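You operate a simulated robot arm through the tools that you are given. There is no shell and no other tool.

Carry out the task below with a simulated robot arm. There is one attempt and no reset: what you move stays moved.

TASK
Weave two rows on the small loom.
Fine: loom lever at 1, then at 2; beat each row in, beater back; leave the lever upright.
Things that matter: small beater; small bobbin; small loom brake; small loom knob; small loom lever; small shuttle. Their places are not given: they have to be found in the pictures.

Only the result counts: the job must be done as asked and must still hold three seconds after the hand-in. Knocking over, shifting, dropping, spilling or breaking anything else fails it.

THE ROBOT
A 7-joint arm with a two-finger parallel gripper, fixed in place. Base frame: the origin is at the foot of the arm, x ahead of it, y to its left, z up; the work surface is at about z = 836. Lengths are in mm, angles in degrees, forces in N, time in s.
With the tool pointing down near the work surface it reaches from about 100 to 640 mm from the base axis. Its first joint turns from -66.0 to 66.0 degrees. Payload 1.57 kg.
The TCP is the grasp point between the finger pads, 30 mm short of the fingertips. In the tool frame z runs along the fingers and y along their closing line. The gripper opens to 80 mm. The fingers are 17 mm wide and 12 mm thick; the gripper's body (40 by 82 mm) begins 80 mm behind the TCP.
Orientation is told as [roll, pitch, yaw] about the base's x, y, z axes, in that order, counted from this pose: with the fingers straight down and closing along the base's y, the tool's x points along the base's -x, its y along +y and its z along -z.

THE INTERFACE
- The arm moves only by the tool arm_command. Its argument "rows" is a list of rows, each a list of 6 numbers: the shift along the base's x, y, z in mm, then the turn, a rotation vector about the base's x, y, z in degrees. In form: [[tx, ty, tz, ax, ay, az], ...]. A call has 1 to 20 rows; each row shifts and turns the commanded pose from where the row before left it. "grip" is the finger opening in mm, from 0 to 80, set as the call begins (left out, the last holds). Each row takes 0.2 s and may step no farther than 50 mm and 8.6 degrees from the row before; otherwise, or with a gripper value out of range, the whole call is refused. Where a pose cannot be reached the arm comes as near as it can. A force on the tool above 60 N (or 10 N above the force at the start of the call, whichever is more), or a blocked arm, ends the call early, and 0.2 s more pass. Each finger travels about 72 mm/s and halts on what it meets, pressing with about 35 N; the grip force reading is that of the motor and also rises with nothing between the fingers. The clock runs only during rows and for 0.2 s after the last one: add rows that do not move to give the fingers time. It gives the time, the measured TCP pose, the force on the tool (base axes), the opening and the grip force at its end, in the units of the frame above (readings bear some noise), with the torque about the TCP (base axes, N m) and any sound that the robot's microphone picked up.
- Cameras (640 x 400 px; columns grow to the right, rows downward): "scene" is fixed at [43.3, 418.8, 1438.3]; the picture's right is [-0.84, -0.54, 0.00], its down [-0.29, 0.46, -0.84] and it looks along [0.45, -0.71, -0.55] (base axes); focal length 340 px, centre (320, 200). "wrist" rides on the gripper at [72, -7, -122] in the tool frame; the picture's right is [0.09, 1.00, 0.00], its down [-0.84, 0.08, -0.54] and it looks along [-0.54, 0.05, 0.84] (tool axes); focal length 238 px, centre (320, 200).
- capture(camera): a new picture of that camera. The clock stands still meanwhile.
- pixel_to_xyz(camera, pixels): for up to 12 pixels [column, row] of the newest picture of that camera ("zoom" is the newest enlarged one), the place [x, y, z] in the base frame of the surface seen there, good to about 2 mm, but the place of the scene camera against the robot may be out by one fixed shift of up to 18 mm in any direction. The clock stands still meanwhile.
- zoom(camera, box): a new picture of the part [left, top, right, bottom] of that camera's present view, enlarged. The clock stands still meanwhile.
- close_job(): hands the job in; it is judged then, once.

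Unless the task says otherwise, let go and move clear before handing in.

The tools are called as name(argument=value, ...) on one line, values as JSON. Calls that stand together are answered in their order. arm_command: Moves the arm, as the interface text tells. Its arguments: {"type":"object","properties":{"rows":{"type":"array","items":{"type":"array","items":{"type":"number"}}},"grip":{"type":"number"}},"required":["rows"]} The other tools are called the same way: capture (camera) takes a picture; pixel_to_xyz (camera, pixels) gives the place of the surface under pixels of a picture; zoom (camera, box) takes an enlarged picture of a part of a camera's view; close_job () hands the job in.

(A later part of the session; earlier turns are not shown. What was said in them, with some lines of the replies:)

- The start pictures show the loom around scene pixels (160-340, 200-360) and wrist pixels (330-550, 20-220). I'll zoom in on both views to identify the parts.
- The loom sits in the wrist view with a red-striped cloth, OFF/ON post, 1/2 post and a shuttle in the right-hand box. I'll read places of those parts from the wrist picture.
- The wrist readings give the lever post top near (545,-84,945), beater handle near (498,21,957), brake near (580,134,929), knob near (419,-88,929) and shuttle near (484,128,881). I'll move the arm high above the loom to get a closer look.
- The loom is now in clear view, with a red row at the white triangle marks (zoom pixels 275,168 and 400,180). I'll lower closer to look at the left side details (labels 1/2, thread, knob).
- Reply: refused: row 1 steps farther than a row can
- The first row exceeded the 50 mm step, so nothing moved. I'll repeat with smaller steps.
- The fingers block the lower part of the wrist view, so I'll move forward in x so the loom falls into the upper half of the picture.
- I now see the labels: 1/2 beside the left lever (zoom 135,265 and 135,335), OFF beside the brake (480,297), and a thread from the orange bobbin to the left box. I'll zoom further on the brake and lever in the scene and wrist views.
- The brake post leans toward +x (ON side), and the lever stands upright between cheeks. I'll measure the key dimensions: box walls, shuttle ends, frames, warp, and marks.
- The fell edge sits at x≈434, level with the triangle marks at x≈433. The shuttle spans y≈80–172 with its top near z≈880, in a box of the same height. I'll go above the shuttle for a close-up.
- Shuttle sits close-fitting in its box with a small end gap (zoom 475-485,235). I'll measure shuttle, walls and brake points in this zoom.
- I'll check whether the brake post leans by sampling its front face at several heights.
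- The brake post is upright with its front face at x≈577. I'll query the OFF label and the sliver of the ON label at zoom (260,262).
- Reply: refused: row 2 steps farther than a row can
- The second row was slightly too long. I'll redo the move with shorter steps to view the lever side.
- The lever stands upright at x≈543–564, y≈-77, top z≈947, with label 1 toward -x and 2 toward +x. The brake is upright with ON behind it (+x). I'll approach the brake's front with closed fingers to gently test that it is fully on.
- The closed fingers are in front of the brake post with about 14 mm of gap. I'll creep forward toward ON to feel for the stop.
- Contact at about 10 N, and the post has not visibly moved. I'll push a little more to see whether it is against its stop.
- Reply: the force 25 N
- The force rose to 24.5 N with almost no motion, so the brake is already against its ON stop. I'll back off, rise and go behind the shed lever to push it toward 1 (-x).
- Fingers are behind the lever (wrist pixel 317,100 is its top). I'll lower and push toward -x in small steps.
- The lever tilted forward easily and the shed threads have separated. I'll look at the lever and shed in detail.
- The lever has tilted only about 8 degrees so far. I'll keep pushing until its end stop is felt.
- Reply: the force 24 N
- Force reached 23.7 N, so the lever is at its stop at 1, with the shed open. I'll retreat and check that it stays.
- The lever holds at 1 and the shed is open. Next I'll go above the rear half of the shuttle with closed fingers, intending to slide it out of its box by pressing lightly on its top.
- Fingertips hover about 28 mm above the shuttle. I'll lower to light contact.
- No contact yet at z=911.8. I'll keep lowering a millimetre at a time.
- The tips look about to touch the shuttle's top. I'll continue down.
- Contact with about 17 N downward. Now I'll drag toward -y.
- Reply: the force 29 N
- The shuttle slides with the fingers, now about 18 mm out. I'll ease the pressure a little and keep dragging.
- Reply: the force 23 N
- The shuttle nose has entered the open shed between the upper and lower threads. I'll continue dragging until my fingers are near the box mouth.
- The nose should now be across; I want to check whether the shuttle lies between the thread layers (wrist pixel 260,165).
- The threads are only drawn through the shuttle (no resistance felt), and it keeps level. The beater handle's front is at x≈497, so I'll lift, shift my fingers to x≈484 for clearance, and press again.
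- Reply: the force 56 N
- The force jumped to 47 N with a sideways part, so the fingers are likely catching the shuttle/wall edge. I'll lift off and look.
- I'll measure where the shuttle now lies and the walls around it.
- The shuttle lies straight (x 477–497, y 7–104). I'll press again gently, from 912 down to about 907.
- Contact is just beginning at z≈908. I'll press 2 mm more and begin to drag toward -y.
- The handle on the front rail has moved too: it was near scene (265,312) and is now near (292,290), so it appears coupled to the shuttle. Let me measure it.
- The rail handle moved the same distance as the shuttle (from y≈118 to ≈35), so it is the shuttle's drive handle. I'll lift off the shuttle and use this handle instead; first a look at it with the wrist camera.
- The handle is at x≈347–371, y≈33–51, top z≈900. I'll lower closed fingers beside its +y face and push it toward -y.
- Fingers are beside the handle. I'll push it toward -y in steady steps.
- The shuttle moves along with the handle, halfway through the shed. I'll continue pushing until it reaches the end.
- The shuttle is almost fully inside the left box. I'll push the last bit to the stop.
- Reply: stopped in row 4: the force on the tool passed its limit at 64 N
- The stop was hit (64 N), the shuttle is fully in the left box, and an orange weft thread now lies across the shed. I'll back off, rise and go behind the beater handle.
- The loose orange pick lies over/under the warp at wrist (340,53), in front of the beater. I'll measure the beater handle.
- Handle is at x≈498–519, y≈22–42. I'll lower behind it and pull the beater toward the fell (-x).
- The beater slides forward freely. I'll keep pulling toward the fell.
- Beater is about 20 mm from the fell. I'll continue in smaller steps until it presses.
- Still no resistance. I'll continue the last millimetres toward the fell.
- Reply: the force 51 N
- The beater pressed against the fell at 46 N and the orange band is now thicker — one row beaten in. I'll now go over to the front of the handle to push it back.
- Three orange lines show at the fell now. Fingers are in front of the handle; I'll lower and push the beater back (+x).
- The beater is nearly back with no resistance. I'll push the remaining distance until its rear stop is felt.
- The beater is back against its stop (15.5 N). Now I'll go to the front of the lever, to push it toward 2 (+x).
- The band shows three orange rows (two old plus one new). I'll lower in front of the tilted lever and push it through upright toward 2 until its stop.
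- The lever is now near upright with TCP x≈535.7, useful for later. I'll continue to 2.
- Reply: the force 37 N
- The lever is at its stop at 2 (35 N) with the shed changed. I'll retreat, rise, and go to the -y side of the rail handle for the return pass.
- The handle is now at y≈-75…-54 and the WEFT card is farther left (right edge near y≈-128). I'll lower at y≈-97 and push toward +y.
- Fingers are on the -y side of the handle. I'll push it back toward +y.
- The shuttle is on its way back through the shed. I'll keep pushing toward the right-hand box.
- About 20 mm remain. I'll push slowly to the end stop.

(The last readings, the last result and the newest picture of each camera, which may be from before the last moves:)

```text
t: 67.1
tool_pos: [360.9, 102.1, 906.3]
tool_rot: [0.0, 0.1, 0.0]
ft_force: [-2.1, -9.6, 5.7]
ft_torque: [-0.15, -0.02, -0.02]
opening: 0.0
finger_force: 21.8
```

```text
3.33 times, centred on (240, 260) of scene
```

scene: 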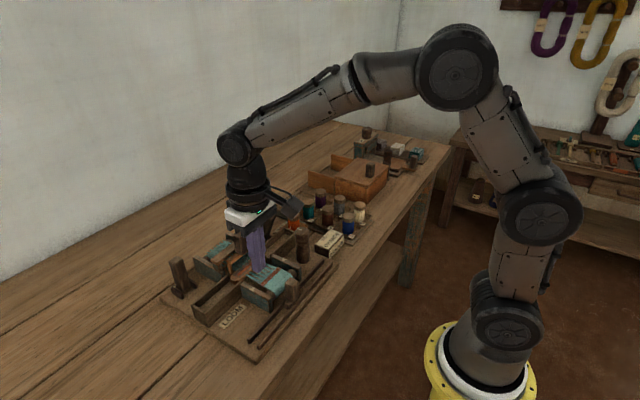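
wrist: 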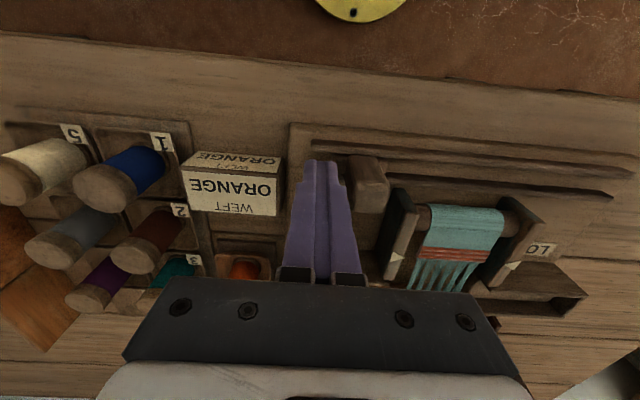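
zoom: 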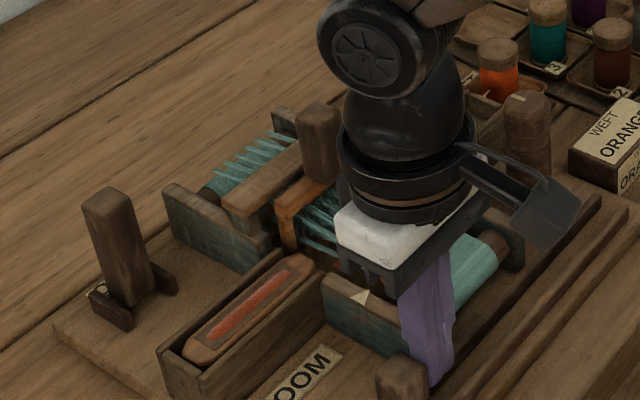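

The end stop is just felt (9.6 N). One more millimetre to confirm, then back off and rise toward the beater.

arm_command(rows=[[0, 1.5, 0, 0, 0, 0], [0, 0, 0, 0, 0, 0]])

arm_command(rows=[[0, -10, 0, 0, 0, 0], [0, 0, 40, 0, 0, 0], [0, 0, 40, 0, 0, 0], [0, 0, 25, 0, 0, 0], [45, -15, 0, 0, 0, 0], [45, -15, 0, 0, 0, 0], [45, -15, 0, 0, 0, 0], [43, -15, 0, 0, 0, 0], [0, 0, 0, 0, 0, 0]])

capture(camera="wrist")

zoom(camera="wrist", box=[220, 40, 420, 180])

zoom(camera="scene", box=[160, 190, 320, 310])

```text
t: 67.7
tool_pos: [360.7, 103.6, 906.4]
tool_rot: [0.0, 0.1, 0.1]
ft_force: [0.5, -21.7, -1.7]
ft_torque: [-0.36, 0.01, -0.11]
opening: 0.2
finger_force: 21.6
```

```text
t: 69.7
tool_pos: [541.4, 32.4, 1013.8]
tool_rot: [0.0, 0.0, 0.1]
ft_force: [0.1, -0.6, -0.7]
ft_torque: [0.03, 0.01, 0.0]
opening: 0.1
finger_force: 21.0
```

```text
taken
```

wrist: 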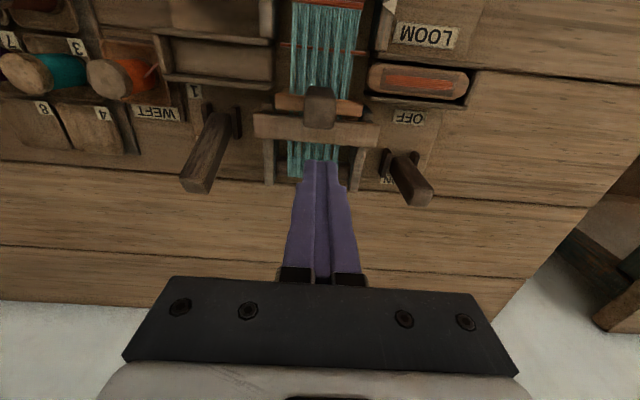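

```text
2.86 times, centred on (320, 110) of wrist
```

zoom: 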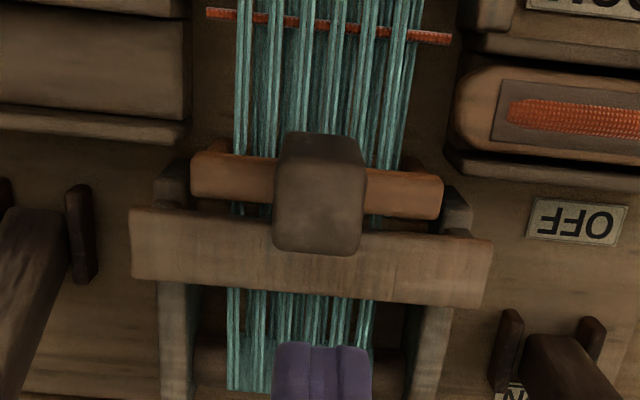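

```text
3.33 times, centred on (240, 250) of scene
```

zoom: 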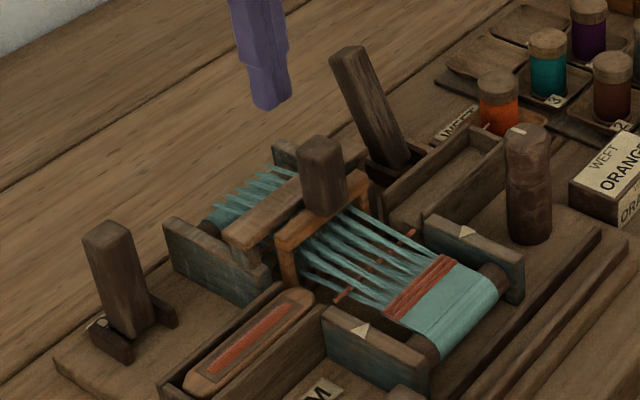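

The second orange pick lies in the shed in front of the beater (wrist 325,47). I'll lower behind the handle and beat it in.

arm_command(rows=[[0, 0, -35, 0, 0, 0], [0, 0, -26, 0, 0, 0], [-9, 0, 0, 0, 0, 0], [-8, 0, 0, 0, 0, 0], [-8, 0, 0, 0, 0, 0], [-8, 0, 0, 0, 0, 0], [-8, 0, 0, 0, 0, 0], [-8, 0, 0, 0, 0, 0], [-8, 0, 0, 0, 0, 0], [-8, 0, 0, 0, 0, 0], [-7, 0, 0, 0, 0, 0], [0, 0, 0, 0, 0, 0]])

zoom(camera="scene", box=[180, 190, 340, 310])

```text
t: 72.3
tool_pos: [465.8, 35.4, 952.1]
tool_rot: [0.1, 0.0, 0.1]
ft_force: [-0.4, 0.0, 0.3]
ft_torque: [0.0, -0.06, 0.02]
opening: 0.0
finger_force: 21.6
```

```text
3.33 times, centred on (260, 250) of scene
```

zoom: 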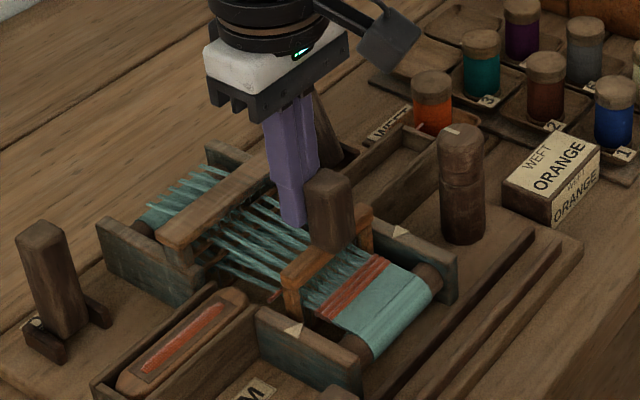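

Nearly at the fell. I'll press the beater home.

arm_command(rows=[[-4, 0, 0, 0, 0, 0], [-4, 0, 0, 0, 0, 0], [-3, 0, 0, 0, 0, 0], [-2, 0, 0, 0, 0, 0], [0, 0, 0, 0, 0, 0]])

zoom(camera="scene", box=[200, 200, 340, 300])

```text
t: 73.5
tool_pos: [462.9, 35.6, 952.2]
tool_rot: [0.1, -1.5, 0.1]
ft_force: [51.8, 1.1, -17.0]
ft_torque: [0.26, 0.12, 0.08]
opening: 0.0
finger_force: 21.7
```

```text
4.00 times, centred on (270, 250) of scene
```

zoom: 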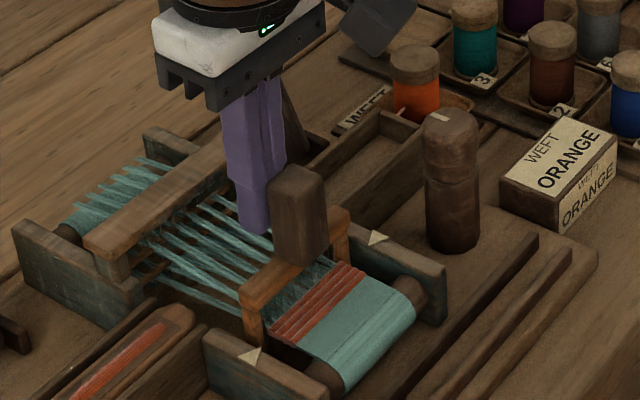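

Four orange rows now show and the beater pressed at 52 N. I'll go over to the front and push the beater back.

arm_command(rows=[[10, 0, 0, 0, 0, 0], [10, 0, 0, 0, 0, 0], [0, 0, 35, 0, 0, 0], [0, 0, 15, 0, 0, 0], [-35, -2, 0, 0, 0, 0], [-38, -2, 0, 0, 0, 0], [0, 0, 0, 0, 0, 0]])

zoom(camera="scene", box=[200, 200, 340, 300])

```text
t: 75.1
tool_pos: [399.3, 28.9, 1000.5]
tool_rot: [0.1, 0.0, 0.1]
ft_force: [0.0, -0.2, -0.3]
ft_torque: [-0.05, -0.03, 0.02]
opening: 0.1
finger_force: 21.4
```

```text
4.00 times, centred on (270, 250) of scene
```

zoom: 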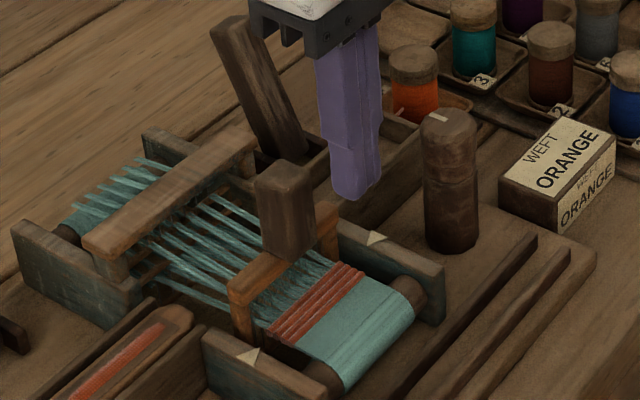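

arm_command(rows=[[0, 0, -30, 0, 0, 0], [0, 0, -18, 0, 0, 0], [12, 0, 0, 0, 0, 0], [10, 0, 0, 0, 0, 0], [10, 0, 0, 0, 0, 0], [10, 0, 0, 0, 0, 0], [10, 0, 0, 0, 0, 0], [10, 0, 0, 0, 0, 0], [10, 0, 0, 0, 0, 0], [10, 0, 0, 0, 0, 0], [4, 0, 0, 0, 0, 0], [3, 0, 0, 0, 0, 0], [2, 0, 0, 0, 0, 0], [2, 0, 0, 0, 0, 0], [0, 0, 0, 0, 0, 0]])

zoom(camera="scene", box=[180, 180, 340, 300])

```text
t: 78.3
tool_pos: [491.3, 32.1, 952.3]
tool_rot: [-0.1, 0.8, 0.1]
ft_force: [-34.1, -4.5, 12.5]
ft_torque: [-0.07, -0.29, -0.05]
opening: 0.0
finger_force: 20.9
```

```text
3.33 times, centred on (260, 240) of scene
```

zoom: 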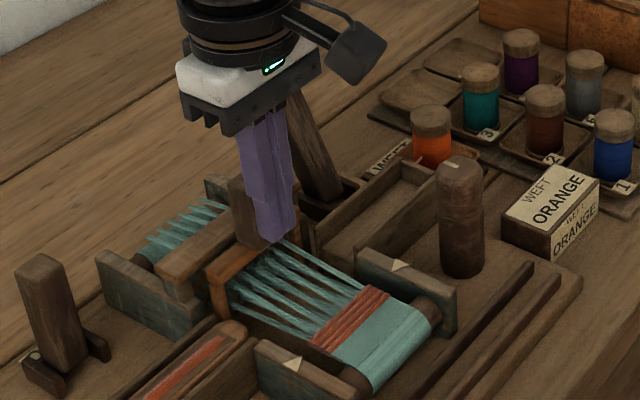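

The beater is back at its stop (34 N). Next the lever: I'll back off, rise, and look at where the lever stands at 2.

arm_command(rows=[[-12, 0, 0, 0, 0, 0], [0, 0, 40, 0, 0, 0], [0, 0, 25, 0, 0, 0], [30, -30, 0, 0, 0, 0], [30, -30, 0, 0, 0, 0], [30, -30, 0, 0, 0, 0], [30, -19, 0, 0, 0, 0], [0, 0, 0, 0, 0, 0]])

capture(camera="wrist")

zoom(camera="wrist", box=[220, 40, 420, 180])

```text
t: 80.1
tool_pos: [600.8, -79.8, 1016.5]
tool_rot: [0.0, 0.0, 0.1]
ft_force: [0.0, -1.0, -1.0]
ft_torque: [0.0, -0.02, 0.0]
opening: 0.1
finger_force: 21.8
```

```text
taken
```

wrist: 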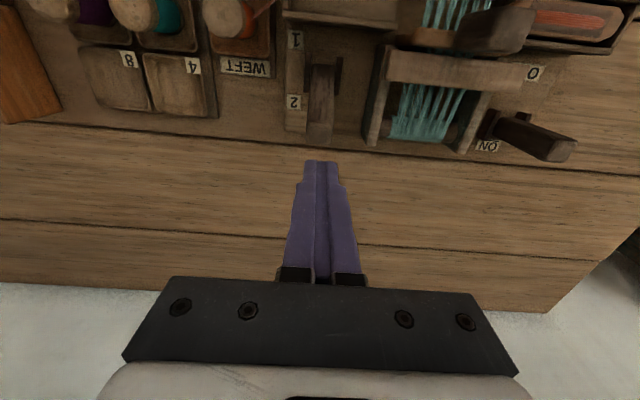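

```text
2.86 times, centred on (320, 110) of wrist
```

zoom: 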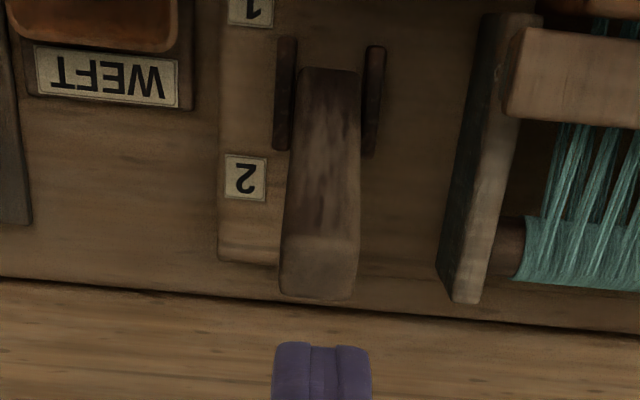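

pixel_to_xyz(camera="zoom", pixels=[[325, 75], [322, 110], [322, 150], [320, 200], [318, 230], [318, 245], [318, 270], [316, 292], [285, 285], [355, 285], [300, 240], [350, 240]])

```text
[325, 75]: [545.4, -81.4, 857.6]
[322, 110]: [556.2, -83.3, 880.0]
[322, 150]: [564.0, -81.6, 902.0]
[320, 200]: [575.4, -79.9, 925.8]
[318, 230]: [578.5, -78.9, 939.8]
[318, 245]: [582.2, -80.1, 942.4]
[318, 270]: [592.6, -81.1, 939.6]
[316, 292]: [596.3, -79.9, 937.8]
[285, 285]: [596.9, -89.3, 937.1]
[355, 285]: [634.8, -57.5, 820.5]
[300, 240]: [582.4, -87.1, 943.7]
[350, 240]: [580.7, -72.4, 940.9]
```

The lever leans 22° toward 2, with its back top edge near x≈598. I'll lower behind it at x≈613 and push it back toward upright, aiming for TCP x≈573.

arm_command(rows=[[13, 0, 0, 0, 0, 0], [0, 0, -35, 0, 0, 0], [0, 0, -33, 0, 0, 0], [0, 0, 0, 0, 0, 0]])

zoom(camera="scene", box=[200, 160, 340, 280])

```text
t: 81.1
tool_pos: [615.5, -78.5, 950.8]
tool_rot: [0.0, 0.1, 0.2]
ft_force: [-0.8, -0.4, -0.9]
ft_torque: [0.03, 0.01, 0.01]
opening: 0.1
finger_force: 21.8
```

```text
3.33 times, centred on (270, 220) of scene
```

zoom: 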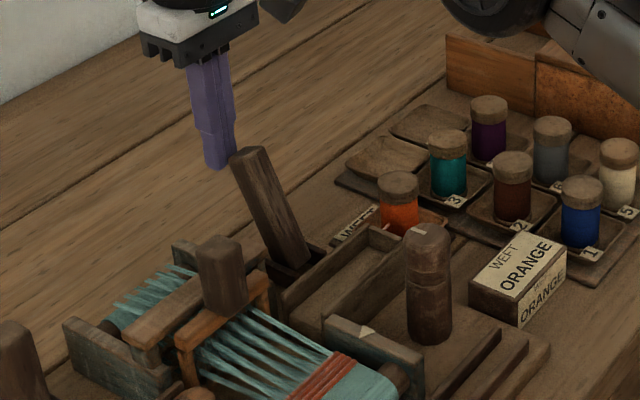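

Fingers are behind the lever. I'll push -x with slowing steps to about x≈577, then fine-tune.

arm_command(rows=[[-8, 0, 0, 0, 0, 0], [-6, 0, 0, 0, 0, 0], [-6, 0, 0, 0, 0, 0], [-5, 0, 0, 0, 0, 0], [-4, 0, 0, 0, 0, 0], [-3, 0, 0, 0, 0, 0], [-2, 0, 0, 0, 0, 0], [-2, 0, 0, 0, 0, 0], [0, 0, 0, 0, 0, 0]])

capture(camera="wrist")

zoom(camera="wrist", box=[240, 60, 400, 180])

zoom(camera="scene", box=[200, 160, 340, 280])

```text
t: 83.1
tool_pos: [578.4, -77.6, 949.8]
tool_rot: [0.0, 0.0, 0.1]
ft_force: [0.0, -0.4, 0.2]
ft_torque: [0.0, -0.02, -0.01]
opening: 0.1
finger_force: 20.4
```

```text
taken
```

wrist: 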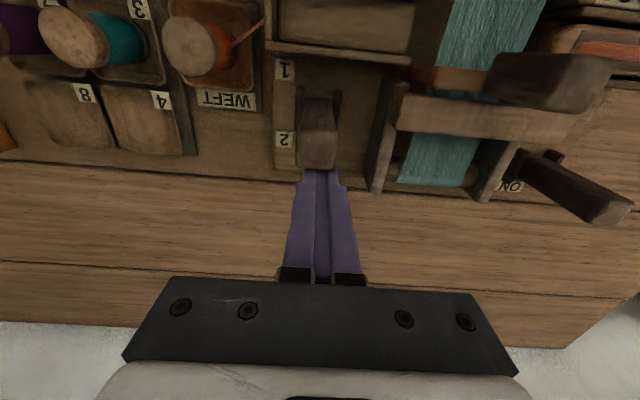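

```text
3.33 times, centred on (320, 120) of wrist
```

zoom: 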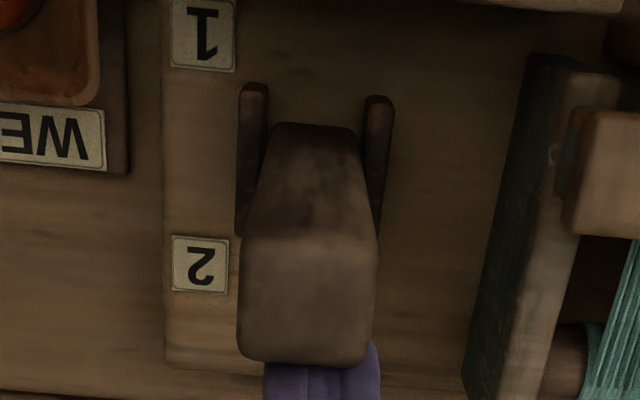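

```text
3.33 times, centred on (270, 220) of scene
```

zoom: 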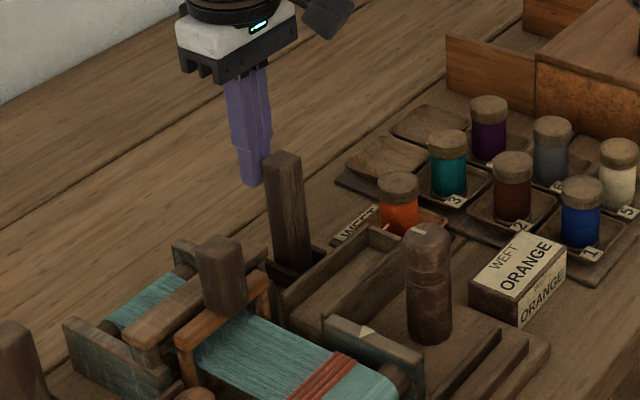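

pixel_to_xyz(camera="wrist", pixels=[[316, 104], [316, 112], [316, 120], [316, 127], [316, 133], [316, 140], [316, 150], [316, 160], [316, 166], [330, 112], [305, 120], [325, 125]])

```text
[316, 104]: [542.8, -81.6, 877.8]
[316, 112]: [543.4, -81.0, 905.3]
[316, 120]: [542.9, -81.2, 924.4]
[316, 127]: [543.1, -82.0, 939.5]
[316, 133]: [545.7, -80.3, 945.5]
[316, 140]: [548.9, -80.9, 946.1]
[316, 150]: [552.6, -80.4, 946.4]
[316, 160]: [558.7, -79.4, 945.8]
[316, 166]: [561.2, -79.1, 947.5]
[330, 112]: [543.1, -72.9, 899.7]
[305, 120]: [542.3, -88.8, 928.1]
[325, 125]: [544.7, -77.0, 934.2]
```

The lever's front face reads x≈543 at all heights (z 878–939), so it is upright, and the warp is flat again. I'll retreat +x, rise clear, and check everything.

arm_command(rows=[[15, 0, 0, 0, 0, 0], [10, 0, 0, 0, 0, 0], [0, 0, 40, 0, 0, 0], [0, 0, 40, 0, 0, 0], [-20, 20, 20, 0, 0, 0], [-40, 20, 10, 0, 0, 0], [-40, 20, 0, 0, 0, 0], [0, 0, 0, 0, 0, 0], [0, 0, 0, 0, 0, 0]])

capture(camera="wrist")

zoom(camera="wrist", box=[180, 0, 500, 200])

zoom(camera="scene", box=[150, 180, 390, 370])

```text
t: 85.1
tool_pos: [503.8, -15.3, 1064.1]
tool_rot: [0.0, 0.0, 0.1]
ft_force: [0.3, -0.4, -0.7]
ft_torque: [-0.01, 0.02, -0.02]
opening: 0.0
finger_force: 21.5
```

```text
taken
```

wrist: 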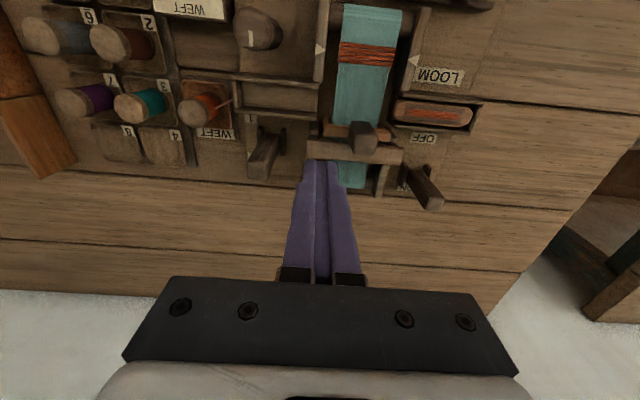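

```text
2.00 times, centred on (340, 100) of wrist
```

zoom: 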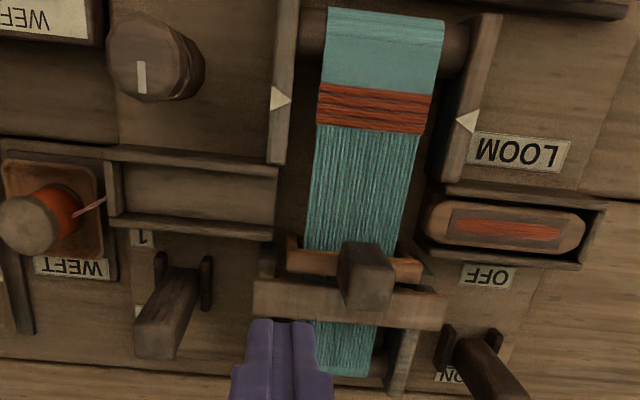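

```text
2.11 times, centred on (270, 275) of scene
```

zoom: 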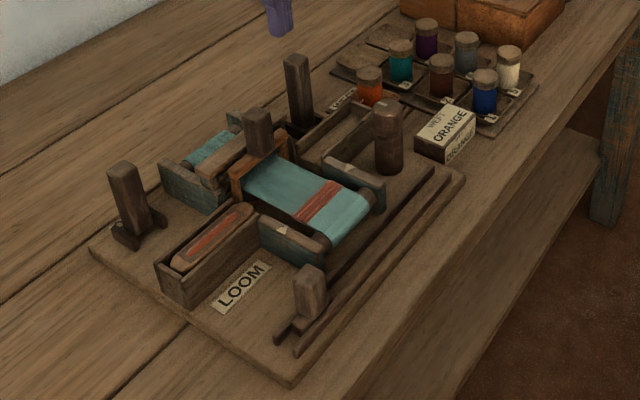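

Everything looks as at the start plus two extra orange rows: shuttle in its box, beater back, brake on, knob mark unchanged. I'll do one numeric check of the lever, beater and brake before handing in.

pixel_to_xyz(camera="zoom", pixels=[[296, 75], [296, 95], [298, 115], [255, 115], [258, 135], [122, 175], [310, 275]])

pixel_to_xyz(camera="wrist", pixels=[[266, 140], [264, 150], [262, 160], [260, 170], [362, 125], [362, 135], [364, 150], [425, 175], [428, 190], [435, 110], [365, 66], [365, 45]])

```text
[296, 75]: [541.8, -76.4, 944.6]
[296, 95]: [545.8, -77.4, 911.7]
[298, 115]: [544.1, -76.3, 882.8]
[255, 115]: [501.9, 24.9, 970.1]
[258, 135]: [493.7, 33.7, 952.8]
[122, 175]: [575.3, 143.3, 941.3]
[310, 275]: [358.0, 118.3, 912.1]
```

```text
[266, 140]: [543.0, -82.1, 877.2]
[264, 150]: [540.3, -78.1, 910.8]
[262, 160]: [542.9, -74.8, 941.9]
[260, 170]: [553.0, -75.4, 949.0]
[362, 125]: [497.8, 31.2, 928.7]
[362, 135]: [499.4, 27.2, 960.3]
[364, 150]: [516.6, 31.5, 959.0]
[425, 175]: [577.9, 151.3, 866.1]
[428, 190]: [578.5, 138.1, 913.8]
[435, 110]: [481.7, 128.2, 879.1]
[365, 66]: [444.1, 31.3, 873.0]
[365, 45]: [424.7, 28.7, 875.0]
```

The readings match the start: lever front face x≈543 at all heights (upright), beater handle front x≈498 (back), brake front x≈578 (on), and shuttle home, with two new rows beaten in. The gripper is empty and clear, so I'll hand in the job.

close_job()

```text
The job is handed in.
```

I wove the two rows on the small loom and handed the job in; I have not seen a verdict. The last pictures show four orange rows at the cloth edge, up from two at the start.

- **Row 1:** I set the lever to 1, passed the shuttle from the right box to the left box, beat the row in and pushed the beater back to its stop. I started this pass by pressing on the shuttle itself, then saw that the handle on the front rail moves it and used that for the rest.
- **Row 2:** I set the lever to 2, sent the shuttle back to the right box with the rail handle, beat the row in and pushed the beater back again.
- **How it was left:** The lever is upright. The beater is against its rear stop, the shuttle is in its starting box and the gripper is clear.
- **Left as found:** I pressed the brake once to confirm it was already on, and it did not move. I did not touch the knob, the orange bobbin or anything else on the table.

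The cloth edge now sits about 10 mm past the white marks. The task did not ask for the cloth to be advanced, so I did not turn the knob.
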